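You operate a simulated robot arm through the tools that you are given. There is no shell and no other tool. Be economical: measure what you need, move in short steps, check, and stop when the job is done.

You run a simulated two-armed robot. Do the job below in one go: nothing can be reset, and whatever is moved stays where it is left.

## Task
Take the cloth rag from the top of the black bench and lay it out flat on the top of the white bench.

The check looks at the end state, three seconds after you hand in, the way a careful person would. Anything else that was tipped, shoved, dropped, spilled or broken makes it a failure. Flat cloth is picked up by pressing the open fingertips on it (5 to 10 N) and closing them slowly along it; thin cloth reads only 2 to 8 mm in the jaws.

## Robot
Two 7-joint arms with two-finger grippers on one trunk, on a base that drives. Base frame: it is fixed to the floor where the robot stands at the start and does not move with it; the origin is under the middle of the robot, x ahead of it, y to its left, z up; the surface under the hand at the start is at about z = 85. Units: cm, rad, N and s.
The left shoulder is at the start at [4.6, 16.3, 110.5], the right one opposite. With the tool pointing down near the work surface each hand reaches from about 30 to 74 cm from the robot's upright axis, wherever it stands, measured 20 degrees to its own side. Places, roughly: top of the white bench [40, -220, 80]. Payload 2.45 kg a hand.
The TCP of each hand is the grasp point between the finger pads, 2.6 cm short of the fingertips. In the tool frame z runs along the fingers and y along their closing line. Largest opening 9.6 cm; the body of the gripper starts 6.9 cm behind the TCP.
Orientation is told as [roll, pitch, yaw] about the base's x, y, z axes, in that order, counted from this pose: with the fingers straight down and closing along the base's y, the tool's x points along the base's -x, its y along +y and its z along -z.

## Interface
- The arms move only by the tool arm_command. It takes "left_deltas", "right_deltas" or both (then of equal length, played together; a hand with none holds still); each is a list of rows, each a list of 7 numbers: the turn, a rotation vector about the tool's x, y, z in rad, then the shift along the tool's x, y, z in cm, then the finger opening in cm, from 0 to 9.6. In form: [[ax, ay, az, tx, ty, tz, fingers], ...]. A call has 1 to 8 rows; each row is the pose to reach, as a shift and turn from the pose commanded when the call began, along the tool's axes at that moment. Rows are played at 5 a second. More than 5 cm and 0.15 rad between two rows, or a gripper value outside its range, and nothing of the call is played. A pose out of reach is approached as far as the arm can. The call stops where the force on the tool passes 40 N (or 10 N more than at its start, if that is more) or the arm is blocked; 0.2 s more then pass. Each finger halts on what it meets, pressing with about 38 N; the grip force reading is that of the motor and also rises with nothing between the fingers. The clock runs only during rows and for 0.2 s after the last one: add rows that repeat a pose to give the fingers time. It gives the time, the measured TCP pose, the force on the tool (base axes), the opening and the grip force at its end, in the units of the frame above (readings bear some noise), with the torque about the TCP (base axes, N m) and any sound that the robot's microphone picked up, and new pictures: "show" is both (left out), scene, wrist or none (wrist: the cameras of the hands that moved).
- Cameras (640 x 400 px; columns grow to the right, rows downward): "scene" is now at [12.04, 2.26, 157.55]; the picture's right is [0.28, -0.96, 0.00], its down [-0.77, -0.23, -0.59] and it looks along [0.57, 0.17, -0.81] (base axes); focal length 256 px, centre (320, 200). "left" rides on the left gripper at [8.2, -0.3, -9.8] in its tool frame; the picture's right is [0.04, 1.00, 0.00], its down [-0.73, 0.03, -0.68] and it looks along [-0.68, 0.03, 0.73] (tool axes); focal length 256 px, centre (320, 200). "right" rides on the right gripper at [8.2, 0.3, -9.8] in its tool frame; the picture's right is [-0.04, 1.00, 0.00], its down [-0.73, -0.03, -0.68] and it looks along [-0.68, -0.03, 0.73] (tool axes); focal length 256 px, centre (320, 200). There is no depth. A picture from a camera that has moved, and an enlarged one, comes with that camera's place and axes in the base frame and with its lens.
- raise_lower(by): slides the trunk up (or, below 0, down) by that many cm; the arms and the scene camera ride with it, the base frame stays. It gives what a move gives, with no picture.
- drive_base(legs): drives the robot by 1 to 6 legs, each [ahead, left, turn to the left] in cm, cm and rad, along the robot's own axes; the way and the turn of a leg run together, so that a leg with both is an arc; at most 150 cm and 3.142 rad a leg. The arms and the cameras ride along, it lands a little off, and it stops where it bumps. It gives what a move gives, and a new picture of the scene camera.
- aim_head(pan, tilt): turns the head with the scene camera to pan (to the left, within 2.094 rad either way) and tilt (down, from -0.506 to 1.204), counted from straight ahead of the robot. It gives what a move gives, and a new picture of the scene camera.
- inspect(camera, box): a new picture of the part [left, top, right, bottom] of that camera's present view, enlarged. It takes no simulated time.
- hand_in(): hands the job in; it is judged then, once.

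Work in short steps. Places have to be worked out from the pictures, the camera data and where the tool is seen: move nearer, look again, correct. Check each grasp and each placing, and mend what went wrong. You have 120 turns and 260 pictures in all, those below and enlarged ones among them. Open the grippers and draw the arms clear of the work before you hand the job in, unless the task says otherwise; then end with one line.

The tools are called after ">>>" by a JSON object that holds its "op" and its "data". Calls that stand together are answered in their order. arm_command: Moves the arms, as the interface text tells. Its arguments: {"type":"object","properties":{"left_deltas":{"type":"array","items":{"type":"array","items":{"type":"number"}}},"right_deltas":{"type":"array","items":{"type":"array","items":{"type":"number"}}},"show":{"type":"string","enum":["both","scene","wrist","none"]}},"required":[]} The other tools are called the same way: raise_lower (by) slides the trunk up or down; drive_base (legs) drives the base; aim_head (pan, tilt) turns the head that bears the scene camera; inspect (camera, box) takes an enlarged picture of a part of a camera's view; hand_in () hands the job in.

At the start:

```text
t: 0.0
left_eef_pos: [49.25, 39.86, 101.81]
left_tool_rot: [-0.001, 0.0, -0.001]
left_ft_force: [0.2, 0.6, 0.5]
left_torque: [0.0, 0.0, -0.02]
left_finger_gap: 9.6
left_gripper_force: 0.2
right_eef_pos: [44.59, -8.03, 103.47]
right_tool_rot: [-0.002, -0.001, 0.001]
right_ft_force: [-0.1, 0.9, -0.1]
right_torque: [0.01, 0.01, 0.01]
right_finger_gap: 9.6
right_gripper_force: 0.1
trunk travel left (down, up): [-27.5, 29.2]
robot x, y, heading: [-0.33, 0.12, -0.002]
head pan, tilt: [0.286, 0.932]
```

scene: 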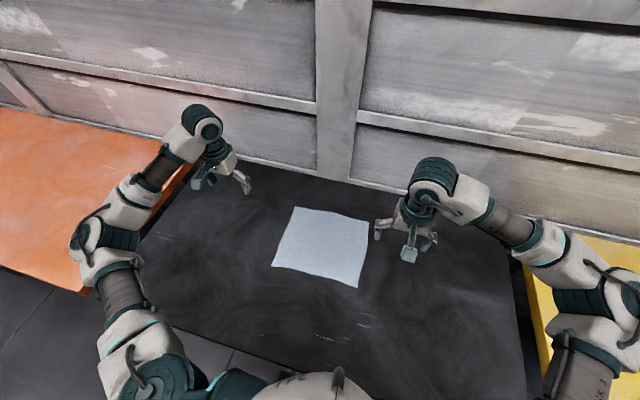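
right: 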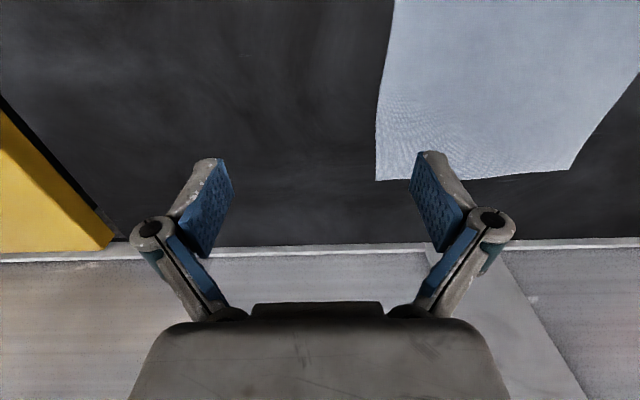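
left: 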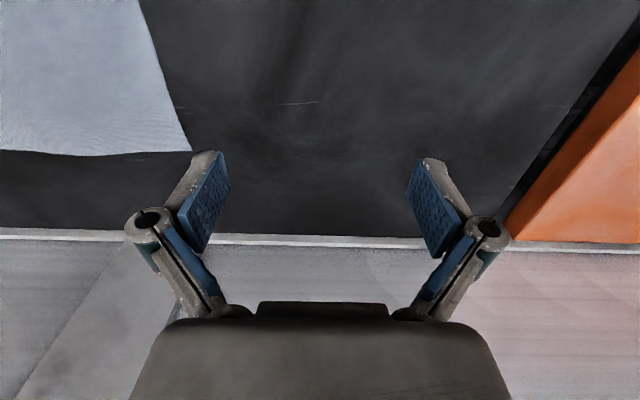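

The rag spans about x 36–60, y −1–25 on the black bench, with its edges along the base axes. I'll look toward the white bench before planning the carry.

>>> {"op": "aim_head", "data": {"pan": -1.3, "tilt": 0.45}}

>>> {"op": "inspect", "data": {"camera": "right", "box": [320, 0, 640, 200]}}

```text
t: 1.7
left_eef_pos: [48.74, 39.71, 101.92]
left_tool_rot: [-0.001, -0.002, -0.001]
left_ft_force: [-0.8, -1.2, 0.8]
left_torque: [-0.01, 0.04, 0.02]
left_finger_gap: 9.58
left_gripper_force: 0.1
right_eef_pos: [44.25, -8.02, 103.66]
right_tool_rot: [0.0, -0.004, 0.0]
right_ft_force: [1.0, 0.5, -0.5]
right_torque: [0.04, -0.03, 0.01]
right_finger_gap: 9.61
right_gripper_force: 0.0
trunk travel left (down, up): [-27.5, 29.2]
robot x, y, heading: [0.07, -0.11, -0.002]
head pan, tilt: [-1.3, 0.45]
camera scene: at [7.44, -8.68, 161.65], right [-0.96, -0.27, 0.0], down [-0.12, 0.42, -0.9], along [0.24, -0.87, -0.44], focal length 256 px, centre (320, 200)
```

scene: 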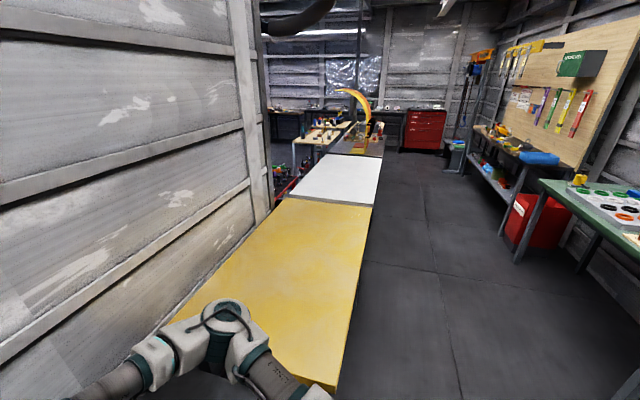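

```text
2.00 times, centred on (480, 100) of right
camera zoom: at [35.99, -7.81, 113.48], right [0.04, 1.0, 0.0], down [0.73, -0.03, 0.68], along [0.68, -0.03, -0.73], focal length 512 px, centre (0, 400)
```

zoom: 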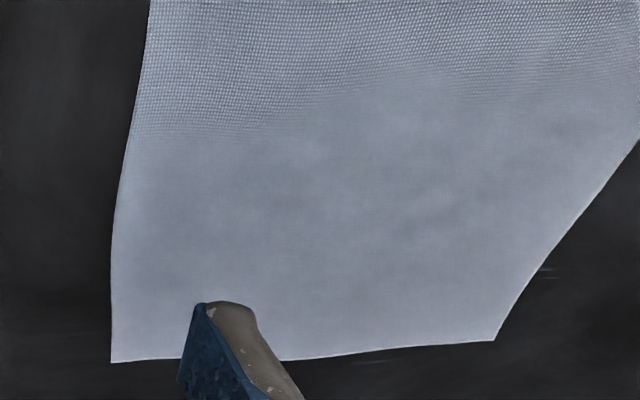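

The benches run in a row along the wall: yellow, then an empty white one at roughly x 17–73, y −165 to −285. I'll look back at the rag and hover both hands over its two near corners.

>>> {"op": "aim_head", "data": {"pan": 0.2, "tilt": 1.0}}

>>> {"op": "arm_command", "data": {"left_deltas": [[0, 0, 0, 2, -3.5, 1.2, 5], [0, 0, 0, 4, -7, 2.4, 3.2], [0, 0, 0, 6, -10.5, 3.6, 3.2], [0, 0, 0, 8, -14, 4.8, 3.2], [0, 0, 0, 10.2, -17.7, 6, 3.2], [0, 0, 0, 10.2, -17.7, 6, 3.2]], "right_deltas": [[0, 0, 0, 1.2, 2.1, 1.6, 5], [0, 0, 0, 2.4, 4.2, 3.2, 3.2], [0, 0, 0, 3.6, 6.3, 4.8, 3.2], [0, 0, 0, 4.8, 8.4, 6.4, 3.2], [0, 0, 0, 6, 10.5, 8, 3.2], [0, 0, 0, 6, 10.5, 8, 3.2]]}}

```text
t: 3.3
left_eef_pos: [48.82, 39.69, 101.91]
left_tool_rot: [0.001, -0.002, 0.0]
left_ft_force: [-0.4, 0.1, 1.2]
left_torque: [0.01, 0.0, 0.0]
left_finger_gap: 9.63
left_gripper_force: 0.1
right_eef_pos: [44.22, -7.96, 103.58]
right_tool_rot: [0.0, -0.003, 0.0]
right_ft_force: [0.4, 0.4, 0.4]
right_torque: [0.0, 0.0, -0.01]
right_finger_gap: 9.6
right_gripper_force: 0.1
trunk travel left (down, up): [-27.5, 29.2]
robot x, y, heading: [0.03, 0.02, 0.005]
head pan, tilt: [0.201, 1.0]
camera scene: at [11.79, 1.56, 157.06], right [0.2, -0.98, 0.0], down [-0.83, -0.17, -0.54], along [0.53, 0.11, -0.84], focal length 256 px, centre (320, 200)
```

scene: 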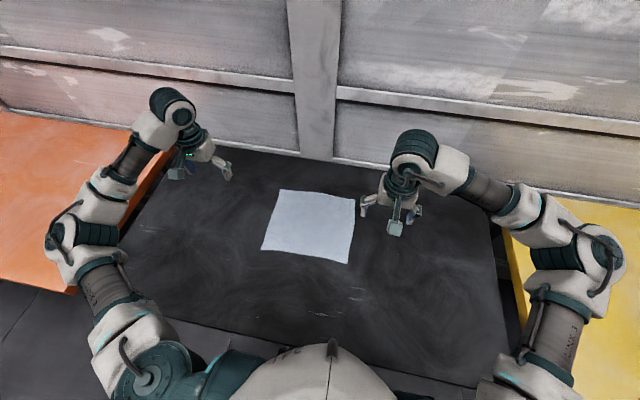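

```text
t: 4.7
left_eef_pos: [38.81, 22.12, 95.92]
left_tool_rot: [0.001, -0.002, 0.0]
left_ft_force: [0.2, 0.3, 0.2]
left_torque: [0.04, 0.01, 0.0]
left_finger_gap: 3.2
left_gripper_force: 0.1
right_eef_pos: [38.44, 2.47, 95.38]
right_tool_rot: [-0.001, -0.003, -0.002]
right_ft_force: [-0.4, 0.2, 0.9]
right_torque: [0.0, 0.0, 0.01]
right_finger_gap: 3.16
right_gripper_force: 0.1
trunk travel left (down, up): [-27.5, 29.2]
robot x, y, heading: [0.23, 0.01, -0.001]
head pan, tilt: [0.201, 1.0]
camera scene: at [11.74, 1.56, 157.07], right [0.2, -0.98, 0.0], down [-0.83, -0.17, -0.54], along [0.53, 0.11, -0.84], focal length 256 px, centre (320, 200)
camera right: at [30.17, 2.68, 105.27], right [0.04, 1.0, 0.0], down [0.73, -0.03, 0.68], along [0.68, -0.03, -0.73], focal length 256 px, centre (320, 200)
camera left: at [30.52, 21.72, 105.62], right [-0.04, 1.0, 0.0], down [0.73, 0.03, 0.68], along [0.68, 0.03, -0.73], focal length 256 px, centre (320, 200)
```

scene: 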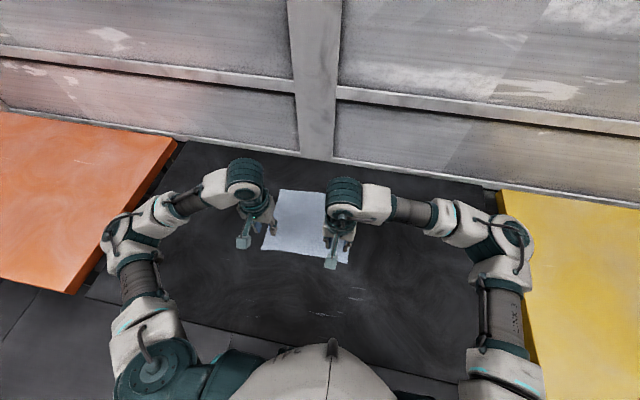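
right: 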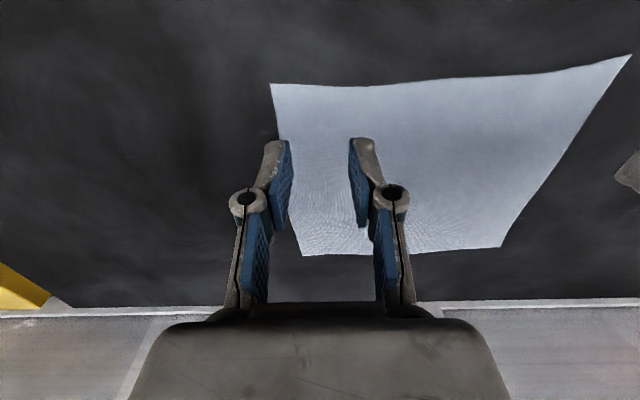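
left: 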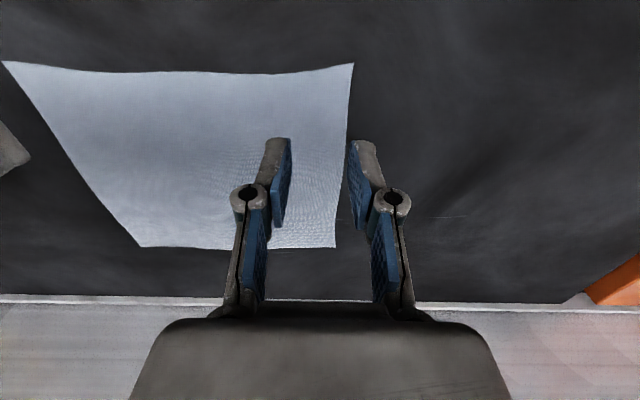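

Near corners work out at about (36.8, −1.4) and (35.9, 24.5). I'll shift the hands slightly to sit inside those corners and come down to just above the cloth.

>>> {"op": "arm_command", "data": {"left_deltas": [[0, 0, 0, 0.6, -0.4, 2.5, 3.2], [0, 0, 0, 1.2, -0.8, 5, 3.2], [0, 0, 0, 1.2, -0.8, 6.8, 3.2], [0, 0, 0, 1.2, -0.8, 7.7, 3.2], [0, 0, 0, 1.2, -0.8, 7.7, 3.2]], "right_deltas": [[0, 0, 0, 0, -0.2, 2.5, 3.2], [0, 0, 0, 0, -0.2, 5, 3.2], [0, 0, 0, 0, -0.2, 6.3, 3.2], [0, 0, 0, 0, -0.2, 7.2, 3.2], [0, 0, 0, 0, -0.2, 7.2, 3.2]], "show": "wrist"}}

```text
t: 5.9
left_eef_pos: [37.6, 21.32, 88.05]
left_tool_rot: [-0.001, -0.004, 0.002]
left_ft_force: [-0.8, -0.6, 0.7]
left_torque: [-0.01, 0.02, 0.03]
left_finger_gap: 3.19
left_gripper_force: 0.1
right_eef_pos: [38.24, 2.17, 88.25]
right_tool_rot: [0.001, -0.004, -0.001]
right_ft_force: [0.2, -0.2, -1.2]
right_torque: [0.01, -0.01, 0.02]
right_finger_gap: 3.2
right_gripper_force: 0.0
trunk travel left (down, up): [-27.5, 29.2]
robot x, y, heading: [0.03, -0.16, 0.001]
head pan, tilt: [0.201, 1.0]
camera right: at [30.06, 2.39, 98.16], right [0.04, 1.0, 0.0], down [0.73, -0.03, 0.68], along [0.68, -0.03, -0.73], focal length 256 px, centre (320, 200)
camera left: at [29.36, 20.99, 97.89], right [-0.04, 1.0, 0.0], down [0.73, 0.03, 0.68], along [0.68, 0.03, -0.73], focal length 256 px, centre (320, 200)
```

right: 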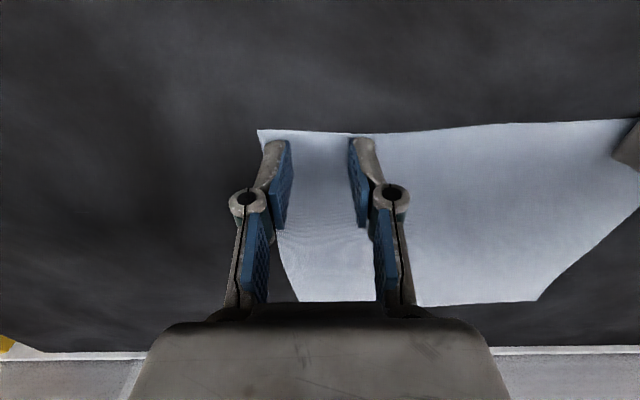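
left: 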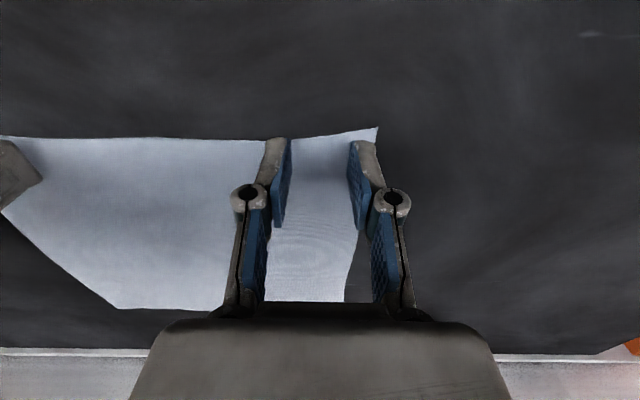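

Both hands sit inside their corners. I'll shift 0.4 cm forward and lower a little to find contact.

>>> {"op": "arm_command", "data": {"left_deltas": [[0, 0, 0, -0.4, 0, 0.3, 3.2], [0, 0, 0, -0.4, 0, 0.5, 3.2], [0, 0, 0, -0.4, 0, 0.5, 3.2]], "right_deltas": [[0, 0, 0, -0.4, 0, 0.4, 3.2], [0, 0, 0, -0.4, 0, 0.7, 3.2], [0, 0, 0, -0.4, 0, 0.7, 3.2]], "show": "none"}}

```text
t: 6.7
left_eef_pos: [38.01, 21.24, 87.77]
left_tool_rot: [0.0, -0.003, 0.001]
left_ft_force: [-0.2, 0.5, 1.6]
left_torque: [0.03, 0.01, -0.02]
left_finger_gap: 3.21
left_gripper_force: 0.1
right_eef_pos: [38.69, 2.08, 87.73]
right_tool_rot: [-0.001, -0.003, 0.0]
right_ft_force: [0.3, -0.3, 3.5]
right_torque: [0.0, 0.05, -0.03]
right_finger_gap: 3.19
right_gripper_force: 0.1
trunk travel left (down, up): [-27.5, 29.2]
robot x, y, heading: [-0.11, -0.35, -0.003]
head pan, tilt: [0.201, 1.0]
```

Contact is starting at z≈87.75. I'll press slightly deeper.

>>> {"op": "arm_command", "data": {"left_deltas": [[0, 0, 0, 0, 0, 0.3, 3.2], [0, 0, 0, 0, 0, 0.3, 3.2]], "right_deltas": [[0, 0, 0, 0, 0, 0.2, 3.2], [0, 0, 0, 0, 0, 0.2, 3.2]], "show": "none"}}

```text
t: 7.3
left_eef_pos: [37.93, 21.15, 87.61]
left_tool_rot: [0.0, -0.007, 0.001]
left_ft_force: [1.2, 2.0, 27.7]
left_torque: [0.19, 0.11, 0.01]
left_finger_gap: 3.44
left_gripper_force: 7.2
right_eef_pos: [38.52, 2.16, 87.67]
right_tool_rot: [0.001, -0.008, -0.003]
right_ft_force: [2.1, -0.1, 17.5]
right_torque: [0.0, 0.09, -0.03]
right_finger_gap: 3.15
right_gripper_force: 5.8
trunk travel left (down, up): [-27.5, 29.2]
robot x, y, heading: [-0.08, 0.34, 0.002]
head pan, tilt: [0.201, 1.0]
```

That is stiff, about 80–90 N/cm, so I'll back off to about 8 N and close the fingers slowly.

>>> {"op": "arm_command", "data": {"left_deltas": [[0, 0, 0, 0, 0, -0.22, 3.2], [0, 0, 0, 0, 0, -0.22, 2.8], [0, 0, 0, 0, 0, -0.22, 2.4], [0, 0, 0, 0, 0, -0.22, 2.0], [0, 0, 0, 0, 0, -0.22, 1.5], [0, 0, 0, 0, 0, -0.22, 1.0], [0, 0, 0, 0, 0, -0.22, 0.5], [0, 0, 0, 0, 0, -0.22, 0]], "right_deltas": [[0, 0, 0, 0, 0, -0.1, 3.2], [0, 0, 0, 0, 0, -0.1, 2.8], [0, 0, 0, 0, 0, -0.1, 2.4], [0, 0, 0, 0, 0, -0.1, 2.0], [0, 0, 0, 0, 0, -0.1, 1.5], [0, 0, 0, 0, 0, -0.1, 1.0], [0, 0, 0, 0, 0, -0.1, 0.5], [0, 0, 0, 0, 0, -0.1, 0]], "show": "wrist"}}

```text
t: 9.1
left_eef_pos: [37.76, 21.26, 87.69]
left_tool_rot: [0.0, -0.003, 0.0]
left_ft_force: [-1.9, -5.0, 11.0]
left_torque: [-0.19, 0.04, 0.03]
left_finger_gap: 0.0
left_gripper_force: 28.1
right_eef_pos: [38.61, 2.27, 87.66]
right_tool_rot: [0.001, -0.004, 0.0]
right_ft_force: [0.2, 7.6, 16.8]
right_torque: [0.12, 0.11, 0.03]
right_finger_gap: 0.06
right_gripper_force: 28.7
trunk travel left (down, up): [-27.5, 29.2]
robot x, y, heading: [-0.11, 0.02, -0.002]
head pan, tilt: [0.201, 1.0]
camera right: at [30.31, 2.47, 97.5], right [0.04, 1.0, 0.0], down [0.73, -0.03, 0.68], along [0.68, -0.03, -0.73], focal length 256 px, centre (320, 200)
camera left: at [29.64, 20.88, 97.38], right [-0.04, 1.0, 0.0], down [0.73, 0.03, 0.68], along [0.68, 0.03, -0.73], focal length 256 px, centre (320, 200)
```

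right: 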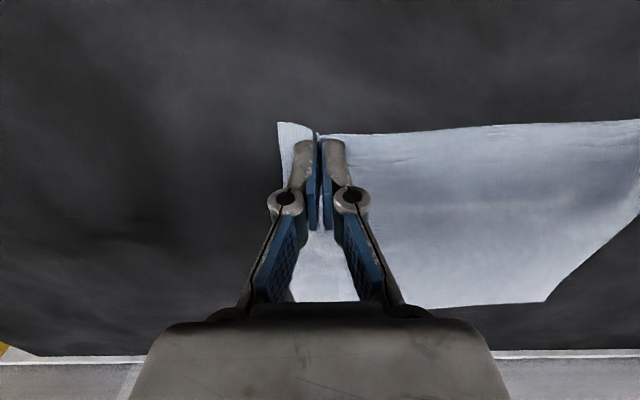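
left: 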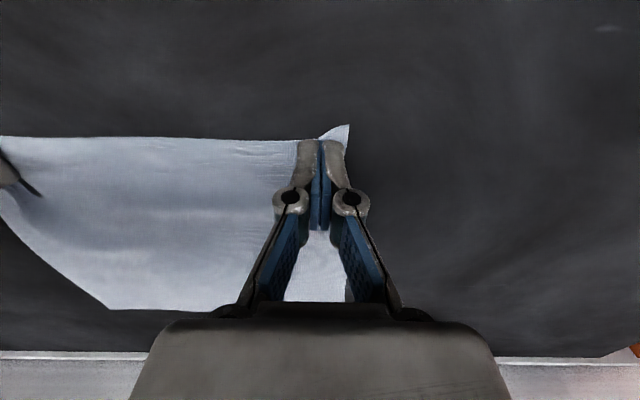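

The jaws read 0.0 and 0.06, too thin for a sure pinch. I'll lift 3 cm and check whether the cloth follows.

>>> {"op": "arm_command", "data": {"left_deltas": [[0, 0, 0, 0, 0, -1, 0], [0, 0, 0, 0, 0, -2, 0], [0, 0, 0, 0, 0, -3, 0]], "right_deltas": [[0, 0, 0, 0, 0, -1, 0], [0, 0, 0, 0, 0, -2, 0], [0, 0, 0, 0, 0, -3, 0]], "show": "wrist"}}

```text
t: 9.9
left_eef_pos: [37.9, 21.19, 90.58]
left_tool_rot: [0.001, -0.002, -0.001]
left_ft_force: [-0.3, 0.4, 0.1]
left_torque: [0.01, 0.0, 0.01]
left_finger_gap: 0.0
left_gripper_force: 28.2
right_eef_pos: [38.64, 2.19, 90.63]
right_tool_rot: [-0.001, -0.001, -0.001]
right_ft_force: [-0.4, 1.5, 1.2]
right_torque: [-0.04, 0.01, 0.03]
right_finger_gap: 0.09
right_gripper_force: 32.2
trunk travel left (down, up): [-27.5, 29.2]
robot x, y, heading: [0.12, 0.0, 0.006]
head pan, tilt: [0.201, 1.0]
camera right: at [30.45, 2.47, 100.47], right [0.04, 1.0, 0.0], down [0.73, -0.03, 0.68], along [0.68, -0.03, -0.73], focal length 256 px, centre (320, 200)
camera left: at [29.69, 20.94, 100.37], right [-0.04, 1.0, 0.0], down [0.73, 0.03, 0.68], along [0.68, 0.03, -0.73], focal length 256 px, centre (320, 200)
```

right: 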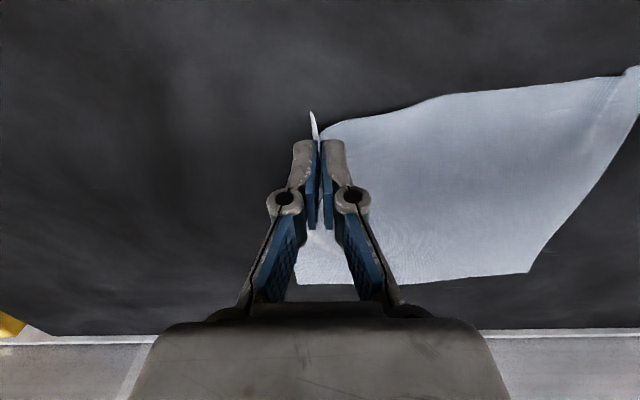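
left: 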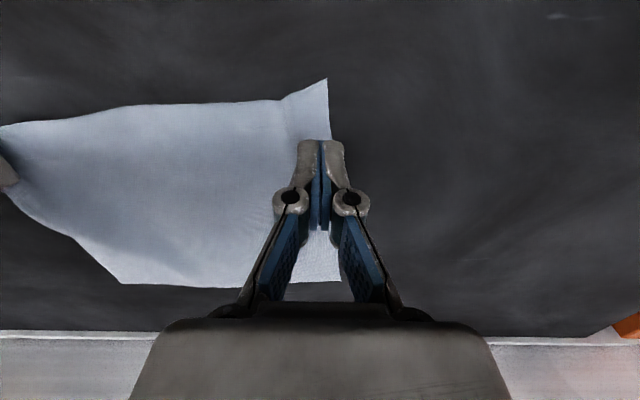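

The right hand holds a fold, but the left missed and dragged its corner inward. I'll lower the right hand back near the bench still holding, then raise and open the left hand for a look.

>>> {"op": "arm_command", "data": {"left_deltas": [[0, 0, 0, 0, 0, -2, 0], [0, 0, 0, 0, 0, -4, 2], [0, 0, 0, 0, 0, -5, 3.6], [0, 0, 0, 0, 0, -5, 3.6]], "right_deltas": [[0, 0, 0, 0, 0, 1, 0], [0, 0, 0, 0, -0.6, 2, 0], [0, 0, 0, 0, -1, 2.6, 0], [0, 0, 0, 0, -1, 2.6, 0]], "show": "wrist"}}

```text
t: 10.9
left_eef_pos: [37.87, 21.24, 95.76]
left_tool_rot: [-0.002, -0.003, 0.0]
left_ft_force: [-0.5, -0.4, -0.2]
left_torque: [0.01, -0.01, -0.02]
left_finger_gap: 3.59
left_gripper_force: 0.1
right_eef_pos: [38.56, 1.39, 88.05]
right_tool_rot: [0.001, -0.002, 0.0]
right_ft_force: [-1.3, -0.4, -4.3]
right_torque: [0.0, 0.04, -0.01]
right_finger_gap: 0.47
right_gripper_force: 28.2
trunk travel left (down, up): [-27.5, 29.2]
robot x, y, heading: [-0.17, -0.17, -0.0]
head pan, tilt: [0.201, 1.0]
camera right: at [30.41, 1.55, 97.87], right [0.04, 1.0, 0.0], down [0.73, -0.03, 0.68], along [0.68, -0.03, -0.73], focal length 256 px, centre (320, 200)
camera left: at [29.7, 20.94, 105.4], right [-0.04, 1.0, 0.0], down [0.73, 0.03, 0.68], along [0.68, 0.03, -0.73], focal length 256 px, centre (320, 200)
```

right: 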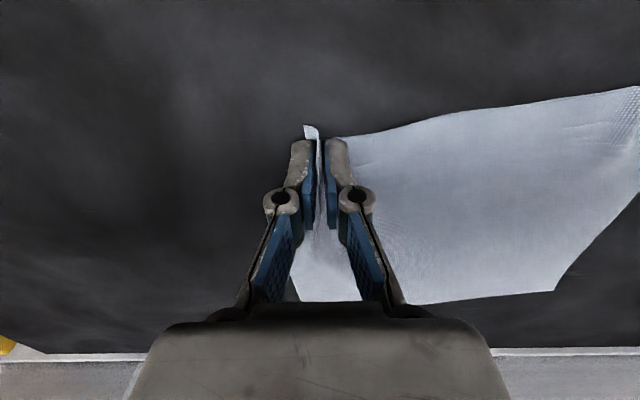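
left: 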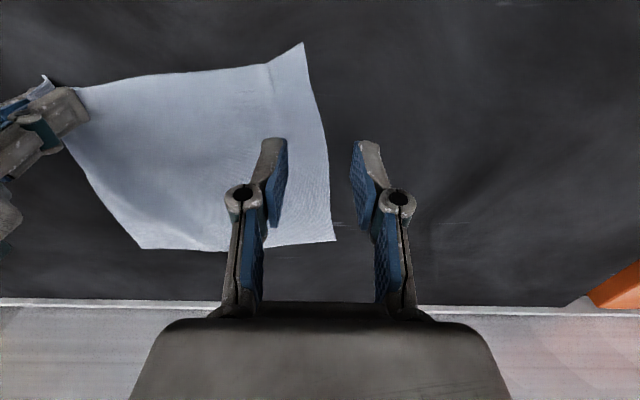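

The right grip now reads 0.47, a good pinch. The left corner lies near (34, 20), so I'll place the left hand at about (37, 17.8) and come down to just above the cloth.

>>> {"op": "arm_command", "data": {"left_deltas": [[0, 0, 0, 0.9, -3.4, 2, 3.6], [0, 0, 0, 0.9, -3.4, 5, 3.6], [0, 0, 0, 0.9, -3.4, 7.4, 3.6], [0, 0, 0, 0.9, -3.4, 7.95, 3.6], [0, 0, 0, 0.9, -3.4, 7.95, 3.6]], "show": "wrist"}}

```text
t: 12.1
left_eef_pos: [37.19, 17.87, 87.69]
left_tool_rot: [-0.001, -0.004, -0.002]
left_ft_force: [-0.1, 0.2, 3.9]
left_torque: [-0.05, 0.02, 0.0]
left_finger_gap: 3.65
left_gripper_force: 0.1
right_eef_pos: [38.7, 1.29, 88.0]
right_tool_rot: [0.0, -0.003, 0.001]
right_ft_force: [-1.0, 0.6, 0.1]
right_torque: [0.05, 0.0, 0.0]
right_finger_gap: 0.21
right_gripper_force: 29.8
trunk travel left (down, up): [-27.5, 29.2]
robot x, y, heading: [-0.36, 0.07, -0.006]
head pan, tilt: [0.201, 1.0]
camera left: at [28.83, 17.44, 97.43], right [-0.04, 1.0, 0.0], down [0.73, 0.03, 0.68], along [0.68, 0.03, -0.73], focal length 256 px, centre (320, 200)
```

left: 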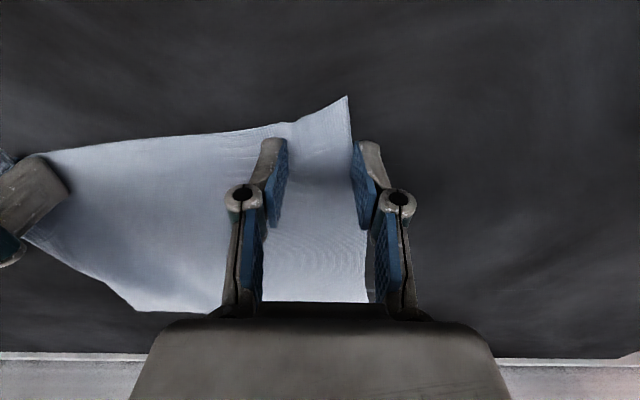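

The outer left finger is right on the cloth's edge. I'll lift a touch, move 1.3 cm inward and press.

>>> {"op": "arm_command", "data": {"left_deltas": [[0, 0, 0, 0, 0, -0.5, 3.6], [0, 0, 0, -0.3, -1.3, -0.5, 3.6], [0, 0, 0, -0.3, -1.3, 0, 3.6], [0, 0, 0, -0.3, -1.3, 0.12, 3.6], [0, 0, 0, -0.3, -1.3, 0.12, 3.6]], "show": "wrist"}}

```text
t: 13.3
left_eef_pos: [37.32, 16.48, 87.63]
left_tool_rot: [0.0, -0.006, -0.001]
left_ft_force: [2.0, -0.3, 15.9]
left_torque: [-0.13, -0.05, 0.02]
left_finger_gap: 3.75
left_gripper_force: 0.6
right_eef_pos: [38.58, 1.29, 88.11]
right_tool_rot: [0.0, -0.003, 0.001]
right_ft_force: [-0.4, -1.4, 1.6]
right_torque: [0.07, 0.0, 0.04]
right_finger_gap: 0.07
right_gripper_force: 27.1
trunk travel left (down, up): [-27.5, 29.2]
robot x, y, heading: [0.0, 0.1, -0.002]
head pan, tilt: [0.201, 1.0]
camera left: at [29.08, 16.13, 97.35], right [-0.04, 1.0, 0.0], down [0.73, 0.03, 0.68], along [0.68, 0.03, -0.73], focal length 256 px, centre (320, 200)
```

left: 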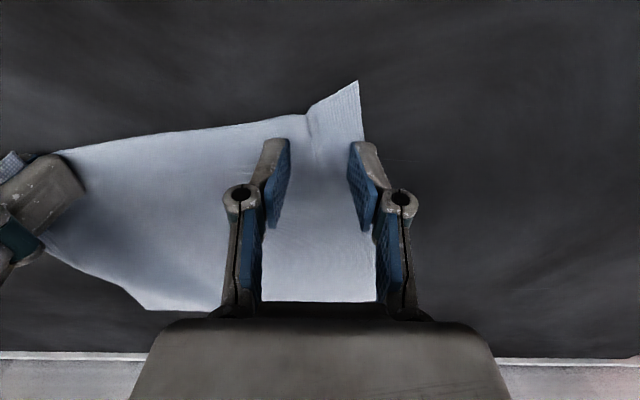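

The left fingertips press at 16 N with both on the cloth. I'll close slowly.

>>> {"op": "arm_command", "data": {"left_deltas": [[0, 0, 0, 0, 0, -0.02, 3.2], [0, 0, 0, 0, 0, -0.02, 2.7], [0, 0, 0, 0, 0, -0.02, 2.2], [0, 0, 0, 0, 0, -0.02, 1.7], [0, 0, 0, 0, 0, -0.02, 1.2], [0, 0, 0, 0, 0, -0.02, 0.7], [0, 0, 0, 0, 0, -0.02, 0.2], [0, 0, 0, 0, 0, -0.02, 0]], "show": "wrist"}}

```text
t: 15.1
left_eef_pos: [37.27, 16.46, 87.61]
left_tool_rot: [-0.002, -0.006, 0.0]
left_ft_force: [1.0, -15.6, 32.9]
left_torque: [-0.4, 0.12, 0.1]
left_finger_gap: 0.14
left_gripper_force: 31.1
right_eef_pos: [38.51, 1.25, 88.06]
right_tool_rot: [0.002, -0.004, 0.001]
right_ft_force: [-2.3, 13.9, 0.2]
right_torque: [0.3, 0.05, 0.08]
right_finger_gap: 0.23
right_gripper_force: 33.9
trunk travel left (down, up): [-27.5, 29.2]
robot x, y, heading: [0.01, 0.13, -0.003]
head pan, tilt: [0.201, 1.0]
camera left: at [29.0, 16.08, 97.36], right [-0.04, 1.0, 0.0], down [0.73, 0.03, 0.68], along [0.68, 0.03, -0.73], focal length 256 px, centre (320, 200)
```

left: 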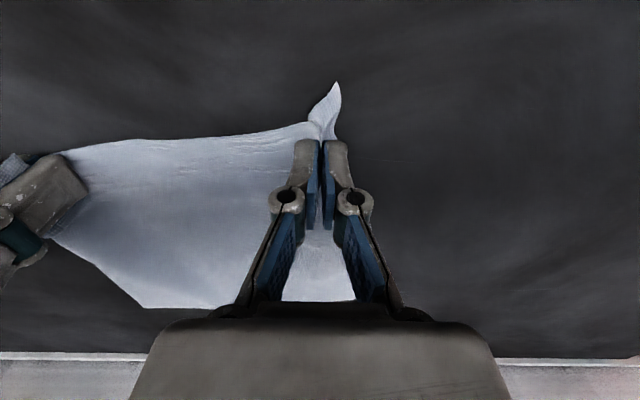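

A 15 N tension between the hands shows both grip. I'll slacken by moving them toward each other and lift 3 cm to check.

>>> {"op": "arm_command", "data": {"left_deltas": [[0, 0, 0, 0, -0.5, -0.5, 0], [0, 0, 0, 0, -0.5, -1.5, 0], [0, 0, 0, 0, -0.5, -3, 0]], "right_deltas": [[0, 0, 0, 0, 0.5, -0.3, 0], [0, 0, 0, 0, 0.5, -1.2, 0], [0, 0, 0, 0, 0.5, -2.6, 0]], "show": "wrist"}}

```text
t: 15.9
left_eef_pos: [37.37, 16.0, 90.64]
left_tool_rot: [0.002, -0.004, 0.003]
left_ft_force: [-0.3, -1.6, -1.3]
left_torque: [0.02, -0.01, -0.01]
left_finger_gap: 0.49
left_gripper_force: 38.2
right_eef_pos: [38.57, 1.73, 90.52]
right_tool_rot: [-0.001, -0.003, -0.002]
right_ft_force: [-1.0, 0.5, 1.5]
right_torque: [0.05, 0.02, -0.01]
right_finger_gap: 0.28
right_gripper_force: 36.7
trunk travel left (down, up): [-27.5, 29.2]
robot x, y, heading: [0.17, -0.22, -0.003]
head pan, tilt: [0.201, 1.0]
camera right: at [30.44, 1.9, 100.52], right [0.04, 1.0, 0.0], down [0.73, -0.03, 0.68], along [0.68, -0.03, -0.73], focal length 256 px, centre (320, 200)
camera left: at [29.11, 15.71, 100.42], right [-0.04, 1.0, 0.0], down [0.73, 0.03, 0.68], along [0.68, 0.03, -0.73], focal length 256 px, centre (320, 200)
```

right: 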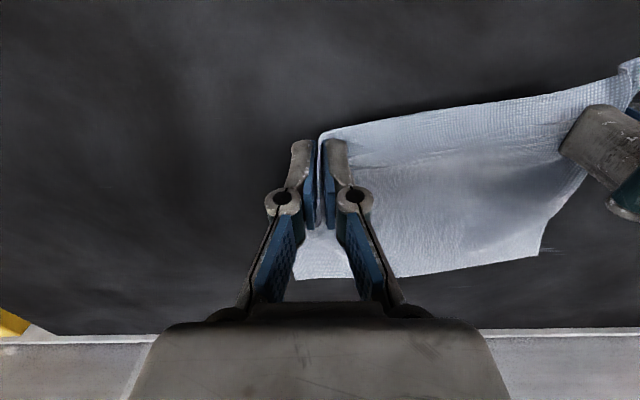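
left: 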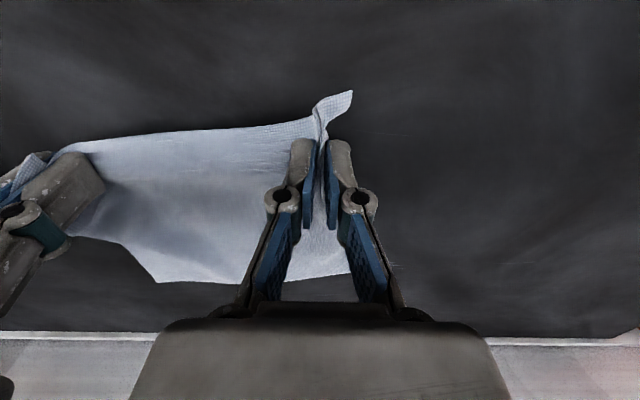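

Both pinches are good at 0.49 and 0.28. I'll lift the cloth high enough to hang free.

>>> {"op": "arm_command", "data": {"left_deltas": [[0, 0, 0, 0, 0, -4, 0], [0, 0, 0, 0, 0, -8, 0], [0, 0, 0, 0, 0, -12, 0], [0, 0, 0, 0, 0, -16, 0], [0, 0, 0, 0, 0, -20, 0], [0, 0, 0, 0, 0, -24, 0], [0, 0, 0, 0, 0, -28, 0], [0, 0, 0, 0, 0, -28, 0]], "right_deltas": [[0, 0, 0, 0, 0, -4, 0], [0, 0, 0, 0, 0, -8, 0], [0, 0, 0, 0, 0, -12, 0], [0, 0, 0, 0, 0, -16, 0], [0, 0, 0, 0, 0, -20, 0], [0, 0, 0, 0, 0, -24, 0], [0, 0, 0, 0, 0, -28, 0], [0, 0, 0, 0, 0, -28, 0]]}}

```text
t: 17.7
left_eef_pos: [37.35, 16.01, 118.61]
left_tool_rot: [0.0, -0.002, -0.001]
left_ft_force: [0.1, 0.8, -1.0]
left_torque: [-0.04, 0.0, 0.01]
left_finger_gap: 0.43
left_gripper_force: 37.0
right_eef_pos: [38.49, 1.74, 118.48]
right_tool_rot: [0.001, 0.001, 0.0]
right_ft_force: [0.6, 0.5, 0.9]
right_torque: [0.04, 0.01, -0.03]
right_finger_gap: 0.23
right_gripper_force: 30.0
trunk travel left (down, up): [-27.5, 29.2]
robot x, y, heading: [0.01, -0.17, -0.003]
head pan, tilt: [0.201, 1.0]
camera scene: at [11.87, 1.44, 157.04], right [0.2, -0.98, 0.0], down [-0.83, -0.17, -0.54], along [0.53, 0.11, -0.84], focal length 256 px, centre (320, 200)
camera right: at [30.33, 1.94, 128.33], right [0.04, 1.0, 0.0], down [0.73, -0.03, 0.68], along [0.68, -0.03, -0.73], focal length 256 px, centre (320, 200)
camera left: at [29.24, 15.65, 128.32], right [-0.04, 1.0, 0.0], down [0.73, 0.03, 0.68], along [0.68, 0.03, -0.73], focal length 256 px, centre (320, 200)
```

scene: 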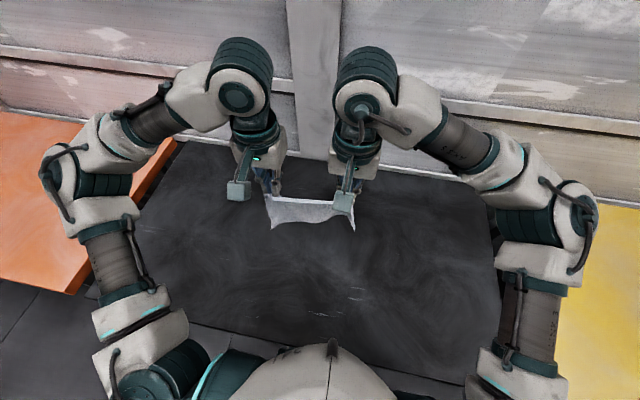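
right: 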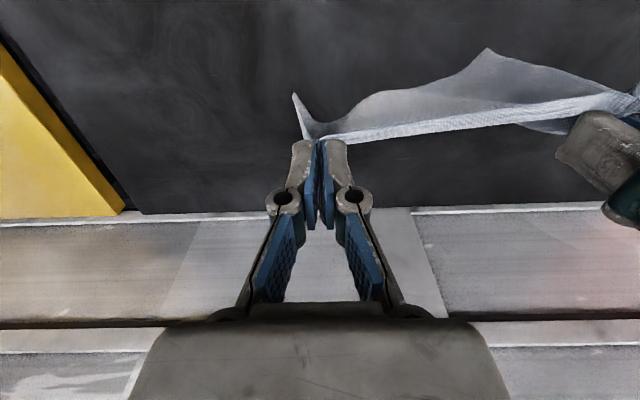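
left: 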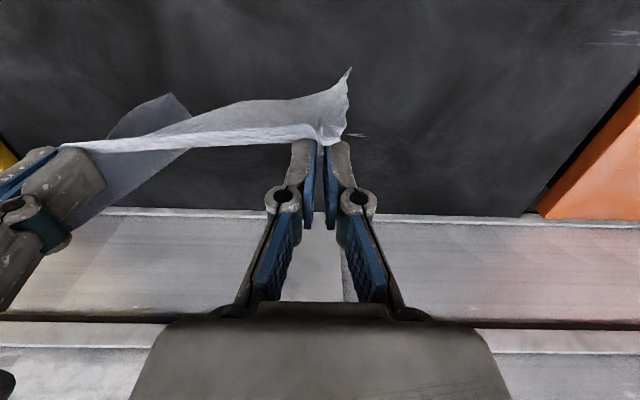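

The cloth hangs freely from both hands. I'll back off 4 cm and strafe right toward the white bench in two legs.

>>> {"op": "drive_base", "data": {"legs": [[-4, 0, 0], [0, -100, 0], [0, -100, 0]]}}

```text
t: 20.3
left_eef_pos: [27.62, -25.57, 117.94]
left_tool_rot: [0.117, -0.002, -0.323]
left_ft_force: [-1.2, -2.9, -1.8]
left_torque: [0.24, -0.07, 0.02]
left_finger_gap: 0.31
left_gripper_force: 28.2
right_eef_pos: [30.65, -39.27, 118.49]
right_tool_rot: [0.042, -0.099, -0.338]
right_ft_force: [-0.3, 0.2, -1.5]
right_torque: [0.3, -0.14, 0.01]
right_finger_gap: 0.01
right_gripper_force: 27.2
trunk travel left (down, up): [-27.5, 29.2]
robot x, y, heading: [-7.23, -24.6, -0.175]
head pan, tilt: [0.201, 1.0]
stopped in leg 2: the robot was blocked; the commanded pose is now the measured one
camera scene: at [1.32, -44.3, 157.56], right [0.02, -0.99, -0.12], down [-0.83, 0.05, -0.55], along [0.55, 0.11, -0.82], focal length 256 px, centre (320, 200)
```

scene: 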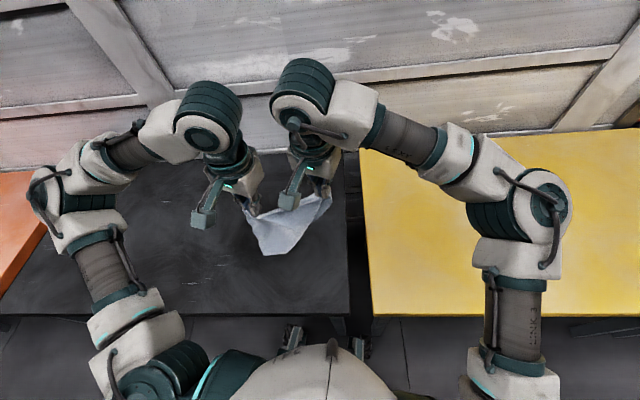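

The base bumped something under the bench (probably a leg) and the robot is tilted. I'll back away gently before anything else.

>>> {"op": "drive_base", "data": {"legs": [[-8, 4, 0]]}}

```text
t: 21.0
left_eef_pos: [34.13, -11.91, 116.35]
left_tool_rot: [-0.008, -0.02, -0.122]
left_ft_force: [2.5, -6.3, 1.9]
left_torque: [-0.81, 0.27, 0.07]
left_finger_gap: 0.34
left_gripper_force: 31.1
right_eef_pos: [34.84, -23.89, 117.14]
right_tool_rot: [0.008, -0.002, -0.283]
right_ft_force: [-2.8, 9.7, -9.4]
right_torque: [0.25, -1.18, 0.14]
right_finger_gap: 0.07
right_gripper_force: 28.5
trunk travel left (down, up): [-27.5, 29.2]
robot x, y, heading: [-3.54, -24.15, -0.162]
head pan, tilt: [0.201, 1.0]
stopped in leg 1: the robot was blocked; the commanded pose is now the measured one
camera scene: at [11.09, -13.7, 156.91], right [0.05, -1.0, 0.07], down [-0.85, -0.08, -0.52], along [0.52, -0.04, -0.85], focal length 256 px, centre (320, 200)
```

scene: 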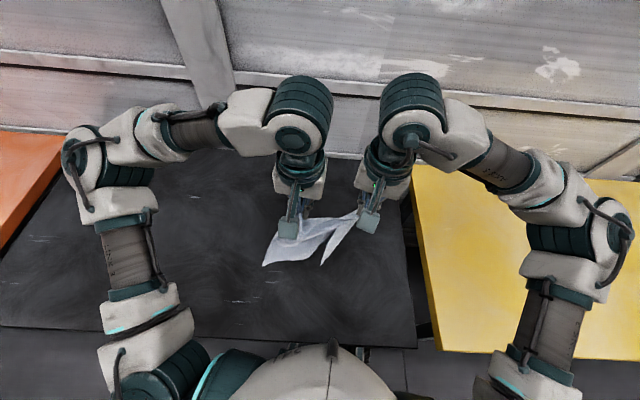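

The robot is rocking but still holds the cloth. I'll hold still to let it settle.

>>> {"op": "arm_command", "data": {"left_deltas": [[0, 0, 0, 0, 0, 0, 0], [0, 0, 0, 0, 0, 0, 0], [0, 0, 0, 0, 0, 0, 0], [0, 0, 0, 0, 0, 0, 0], [0, 0, 0, 0, 0, 0, 0], [0, 0, 0, 0, 0, 0, 0]], "right_deltas": [[0, 0, 0, 0, 0, 0, 0], [0, 0, 0, 0, 0, 0, 0], [0, 0, 0, 0, 0, 0, 0], [0, 0, 0, 0, 0, 0, 0], [0, 0, 0, 0, 0, 0, 0], [0, 0, 0, 0, 0, 0, 0]]}}

>>> {"op": "aim_head", "data": {"pan": 0, "tilt": 1.2}}

```text
t: 21.4
left_eef_pos: [26.36, -29.17, 118.29]
left_tool_rot: [0.156, -0.043, -0.185]
left_ft_force: [-1.1, 0.3, -2.0]
left_torque: [-0.06, -0.19, -0.07]
left_finger_gap: 0.35
left_gripper_force: 28.7
right_eef_pos: [28.55, -42.04, 118.3]
right_tool_rot: [0.129, -0.044, -0.309]
right_ft_force: [1.0, -2.7, 5.1]
right_torque: [0.03, 0.23, -0.01]
right_finger_gap: 0.03
right_gripper_force: 27.0
trunk travel left (down, up): [-27.5, 29.2]
robot x, y, heading: [-5.16, -26.18, -0.153]
head pan, tilt: [0.201, 1.0]
stopped in row 1 (left hand): the arm was blocked; the commanded pose is now the measured one
camera scene: at [3.78, -35.53, 157.49], right [0.04, -1.0, -0.06], down [-0.83, 0.0, -0.55], along [0.55, 0.07, -0.83], focal length 256 px, centre (320, 200)
camera right: at [20.07, -40.48, 127.75], right [0.33, 0.93, 0.13], down [0.64, -0.33, 0.7], along [0.7, -0.15, -0.7], focal length 256 px, centre (320, 200)
camera left: at [17.51, -29.4, 127.51], right [0.13, 0.98, 0.15], down [0.68, -0.2, 0.71], along [0.72, 0.01, -0.69], focal length 256 px, centre (320, 200)
```

scene: 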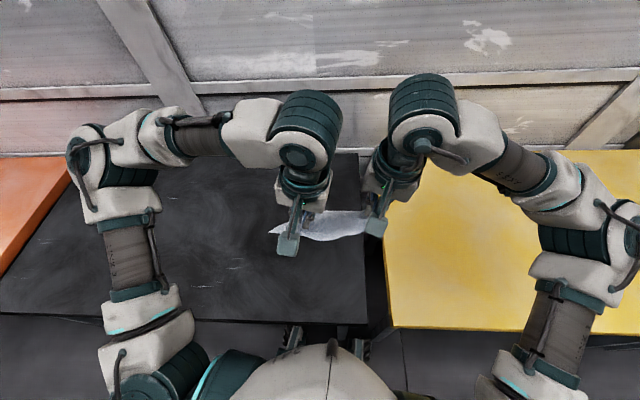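
right: 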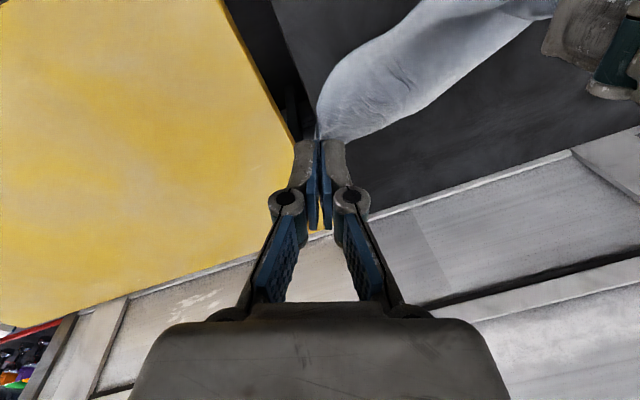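
left: 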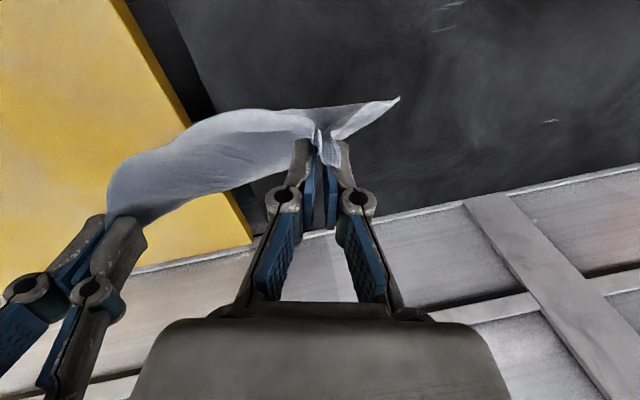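

```text
t: 22.1
left_eef_pos: [29.05, -24.55, 117.54]
left_tool_rot: [0.111, -0.04, -0.192]
left_ft_force: [-0.7, -1.1, 3.0]
left_torque: [0.2, -0.08, 0.05]
left_finger_gap: 0.32
left_gripper_force: 31.0
right_eef_pos: [30.83, -37.4, 118.06]
right_tool_rot: [0.085, -0.048, -0.321]
right_ft_force: [0.8, -5.5, 1.0]
right_torque: [0.61, 0.29, 0.02]
right_finger_gap: 0.43
right_gripper_force: 30.9
trunk travel left (down, up): [-27.5, 29.2]
robot x, y, heading: [-3.76, -26.11, -0.181]
head pan, tilt: [0.0, 1.201]
camera scene: at [6.35, -27.58, 155.92], right [-0.17, -0.98, 0.0], down [-0.92, 0.16, -0.36], along [0.36, -0.06, -0.93], focal length 256 px, centre (320, 200)
```

scene: 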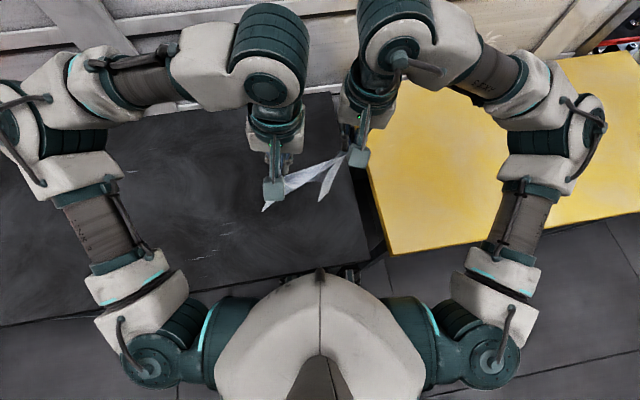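

It seems nearly settled. I'll back straight out from under the bench.

>>> {"op": "drive_base", "data": {"legs": [[-20, 0, 0]]}}

```text
t: 23.7
left_eef_pos: [11.04, -16.48, 116.89]
left_tool_rot: [0.069, -0.03, -0.187]
left_ft_force: [0.9, 1.4, -2.3]
left_torque: [-0.05, 0.03, 0.01]
left_finger_gap: 0.37
left_gripper_force: 28.8
right_eef_pos: [12.86, -29.4, 117.77]
right_tool_rot: [0.045, -0.041, -0.313]
right_ft_force: [-0.5, 0.6, 0.3]
right_torque: [-0.01, -0.08, 0.01]
right_finger_gap: 0.21
right_gripper_force: 29.4
trunk travel left (down, up): [-27.5, 29.2]
robot x, y, heading: [-23.63, -22.01, -0.175]
head pan, tilt: [0.0, 1.201]
camera scene: at [-12.48, -20.9, 155.74], right [-0.17, -0.98, 0.02], down [-0.92, 0.15, -0.36], along [0.35, -0.08, -0.93], focal length 256 px, centre (320, 200)
```

scene: 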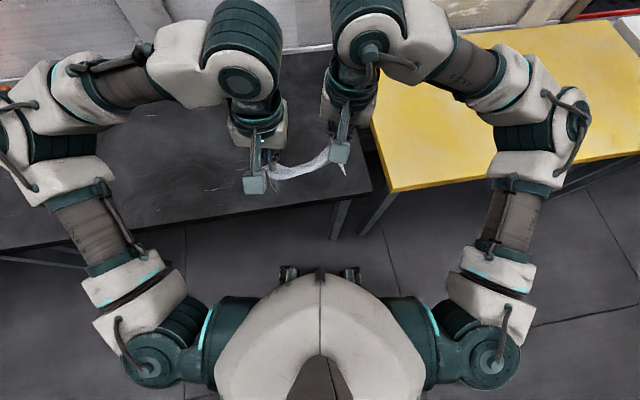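

Backed out clear. I'll straighten the heading and strafe right with good clearance from the bench legs.

>>> {"op": "drive_base", "data": {"legs": [[-3, 0, 0.175], [0, -90, 0]]}}

```text
t: 29.1
left_eef_pos: [6.23, -101.66, 117.22]
left_tool_rot: [0.089, -0.033, -0.003]
left_ft_force: [0.9, 0.9, -4.0]
left_torque: [-0.07, -0.05, 0.0]
left_finger_gap: 0.31
left_gripper_force: 28.9
right_eef_pos: [10.5, -113.9, 118.0]
right_tool_rot: [0.064, -0.044, -0.131]
right_ft_force: [0.6, -1.7, -4.6]
right_torque: [0.07, 0.02, -0.01]
right_finger_gap: 0.45
right_gripper_force: 27.4
trunk travel left (down, up): [-27.5, 29.2]
robot x, y, heading: [-26.31, -110.87, 0.011]
head pan, tilt: [0.0, 1.201]
camera scene: at [-15.82, -109.18, 155.8], right [0.01, -1.0, 0.01], down [-0.93, -0.01, -0.36], along [0.36, -0.01, -0.93], focal length 256 px, centre (320, 200)
```

scene: 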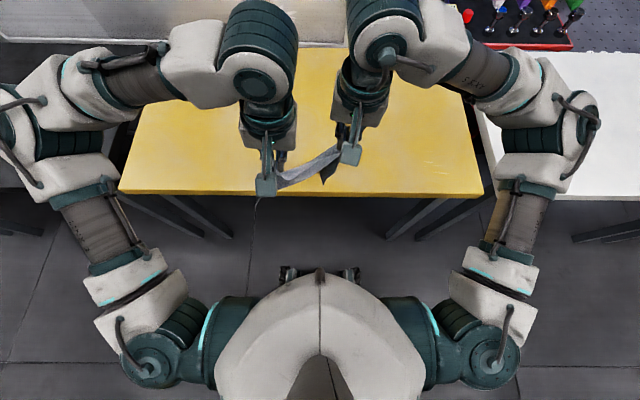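

That went smoothly. I'll strafe on to the middle of the white bench and look around.

>>> {"op": "drive_base", "data": {"legs": [[0, -105, 0]]}}

>>> {"op": "aim_head", "data": {"pan": -0.4, "tilt": 0.7}}

```text
t: 34.5
left_eef_pos: [6.51, -211.15, 117.56]
left_tool_rot: [0.116, -0.037, -0.015]
left_ft_force: [-0.1, 1.1, -0.6]
left_torque: [-0.13, -0.04, -0.03]
left_finger_gap: 0.35
left_gripper_force: 38.3
right_eef_pos: [10.45, -223.57, 117.89]
right_tool_rot: [0.091, -0.044, -0.142]
right_ft_force: [0.8, -0.4, 1.7]
right_torque: [0.07, 0.02, -0.02]
right_finger_gap: 0.39
right_gripper_force: 29.4
trunk travel left (down, up): [-27.5, 29.2]
robot x, y, heading: [-25.9, -217.39, 0.003]
head pan, tilt: [0.0, 1.201]
camera scene: at [-15.28, -219.13, 155.81], right [0.0, -1.0, -0.01], down [-0.93, 0.0, -0.36], along [0.36, 0.01, -0.93], focal length 256 px, centre (320, 200)
```

scene: 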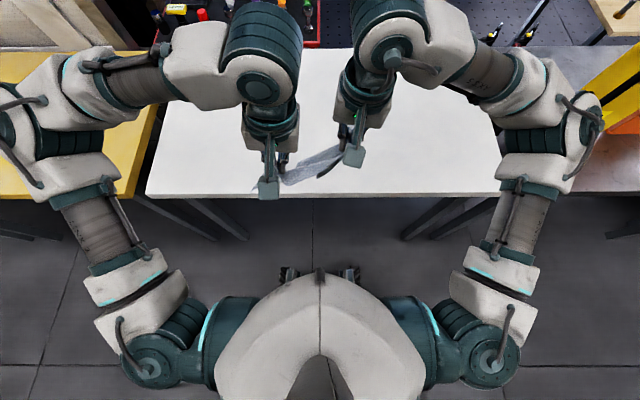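

```text
t: 35.4
left_eef_pos: [6.09, -211.37, 117.47]
left_tool_rot: [0.114, -0.041, -0.016]
left_ft_force: [0.4, -0.1, -0.1]
left_torque: [0.02, -0.01, 0.01]
left_finger_gap: 0.05
left_gripper_force: 26.8
right_eef_pos: [10.2, -223.64, 118.11]
right_tool_rot: [0.089, -0.047, -0.143]
right_ft_force: [0.5, 0.6, -0.8]
right_torque: [-0.04, 0.0, 0.0]
right_finger_gap: 0.49
right_gripper_force: 39.9
trunk travel left (down, up): [-27.5, 29.2]
robot x, y, heading: [-25.77, -217.9, 0.004]
head pan, tilt: [-0.4, 0.7]
camera scene: at [-13.08, -222.33, 159.37], right [-0.39, -0.92, -0.01], down [-0.6, 0.26, -0.76], along [0.7, -0.29, -0.65], focal length 256 px, centre (320, 200)
```

scene: 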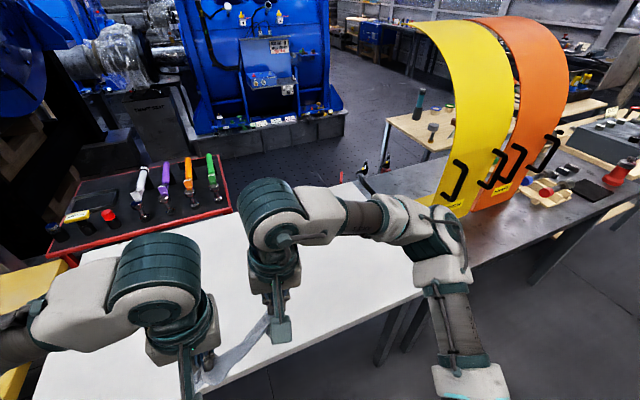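

The white bench is clear, spanning y −164 to −276 with its near edge at x≈16. Beyond its right end stands a curved yellow sheet, so I'll shift left to keep the elbow away and move a little forward.

>>> {"op": "drive_base", "data": {"legs": [[6, 13, 0]]}}

>>> {"op": "aim_head", "data": {"pan": 0, "tilt": 1.0}}

```text
t: 36.8
left_eef_pos: [12.07, -199.43, 117.67]
left_tool_rot: [0.126, -0.04, -0.017]
left_ft_force: [-0.8, -3.0, 3.2]
left_torque: [0.06, -0.11, -0.04]
left_finger_gap: 0.5
left_gripper_force: 31.0
right_eef_pos: [16.15, -211.86, 118.05]
right_tool_rot: [0.099, -0.045, -0.143]
right_ft_force: [0.7, -0.3, 4.2]
right_torque: [0.06, 0.08, -0.01]
right_finger_gap: 0.48
right_gripper_force: 30.5
trunk travel left (down, up): [-27.5, 29.2]
robot x, y, heading: [-19.96, -205.15, 0.0]
head pan, tilt: [-0.4, 0.7]
camera scene: at [-7.15, -211.74, 159.28], right [-0.39, -0.92, -0.02], down [-0.6, 0.27, -0.76], along [0.7, -0.28, -0.65], focal length 256 px, centre (320, 200)
```

scene: 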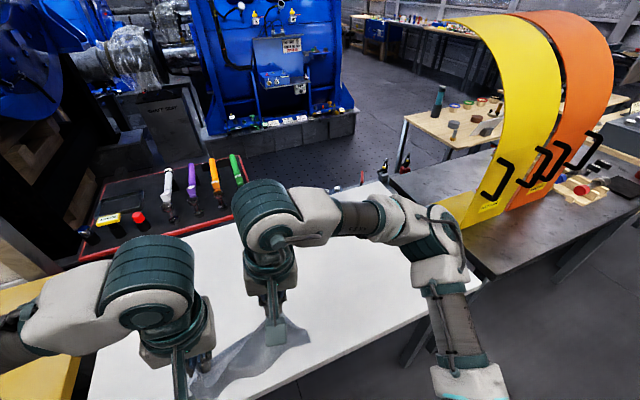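

```text
t: 37.6
left_eef_pos: [11.79, -198.85, 117.81]
left_tool_rot: [0.117, -0.042, -0.018]
left_ft_force: [-1.3, -2.5, 1.7]
left_torque: [0.12, -0.04, 0.0]
left_finger_gap: 0.08
left_gripper_force: 30.7
right_eef_pos: [15.86, -211.22, 118.1]
right_tool_rot: [0.089, -0.049, -0.145]
right_ft_force: [0.9, -0.8, 0.6]
right_torque: [0.02, 0.04, 0.03]
right_finger_gap: 0.12
right_gripper_force: 28.6
trunk travel left (down, up): [-27.5, 29.2]
robot x, y, heading: [-19.6, -205.23, 0.008]
head pan, tilt: [0.0, 1.0]
camera scene: at [-7.95, -208.04, 157.04], right [0.0, -1.0, -0.02], down [-0.84, 0.01, -0.54], along [0.54, 0.02, -0.84], focal length 256 px, centre (320, 200)
```

scene: 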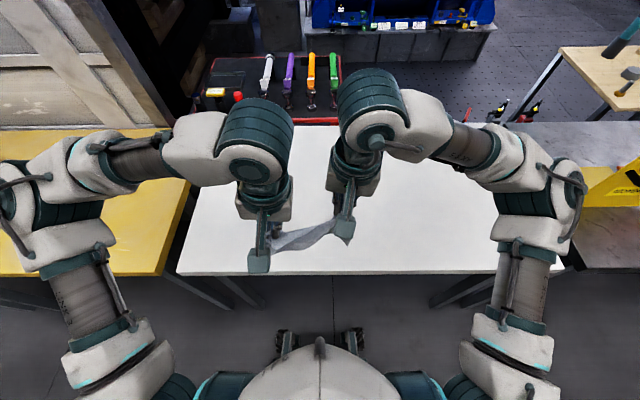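

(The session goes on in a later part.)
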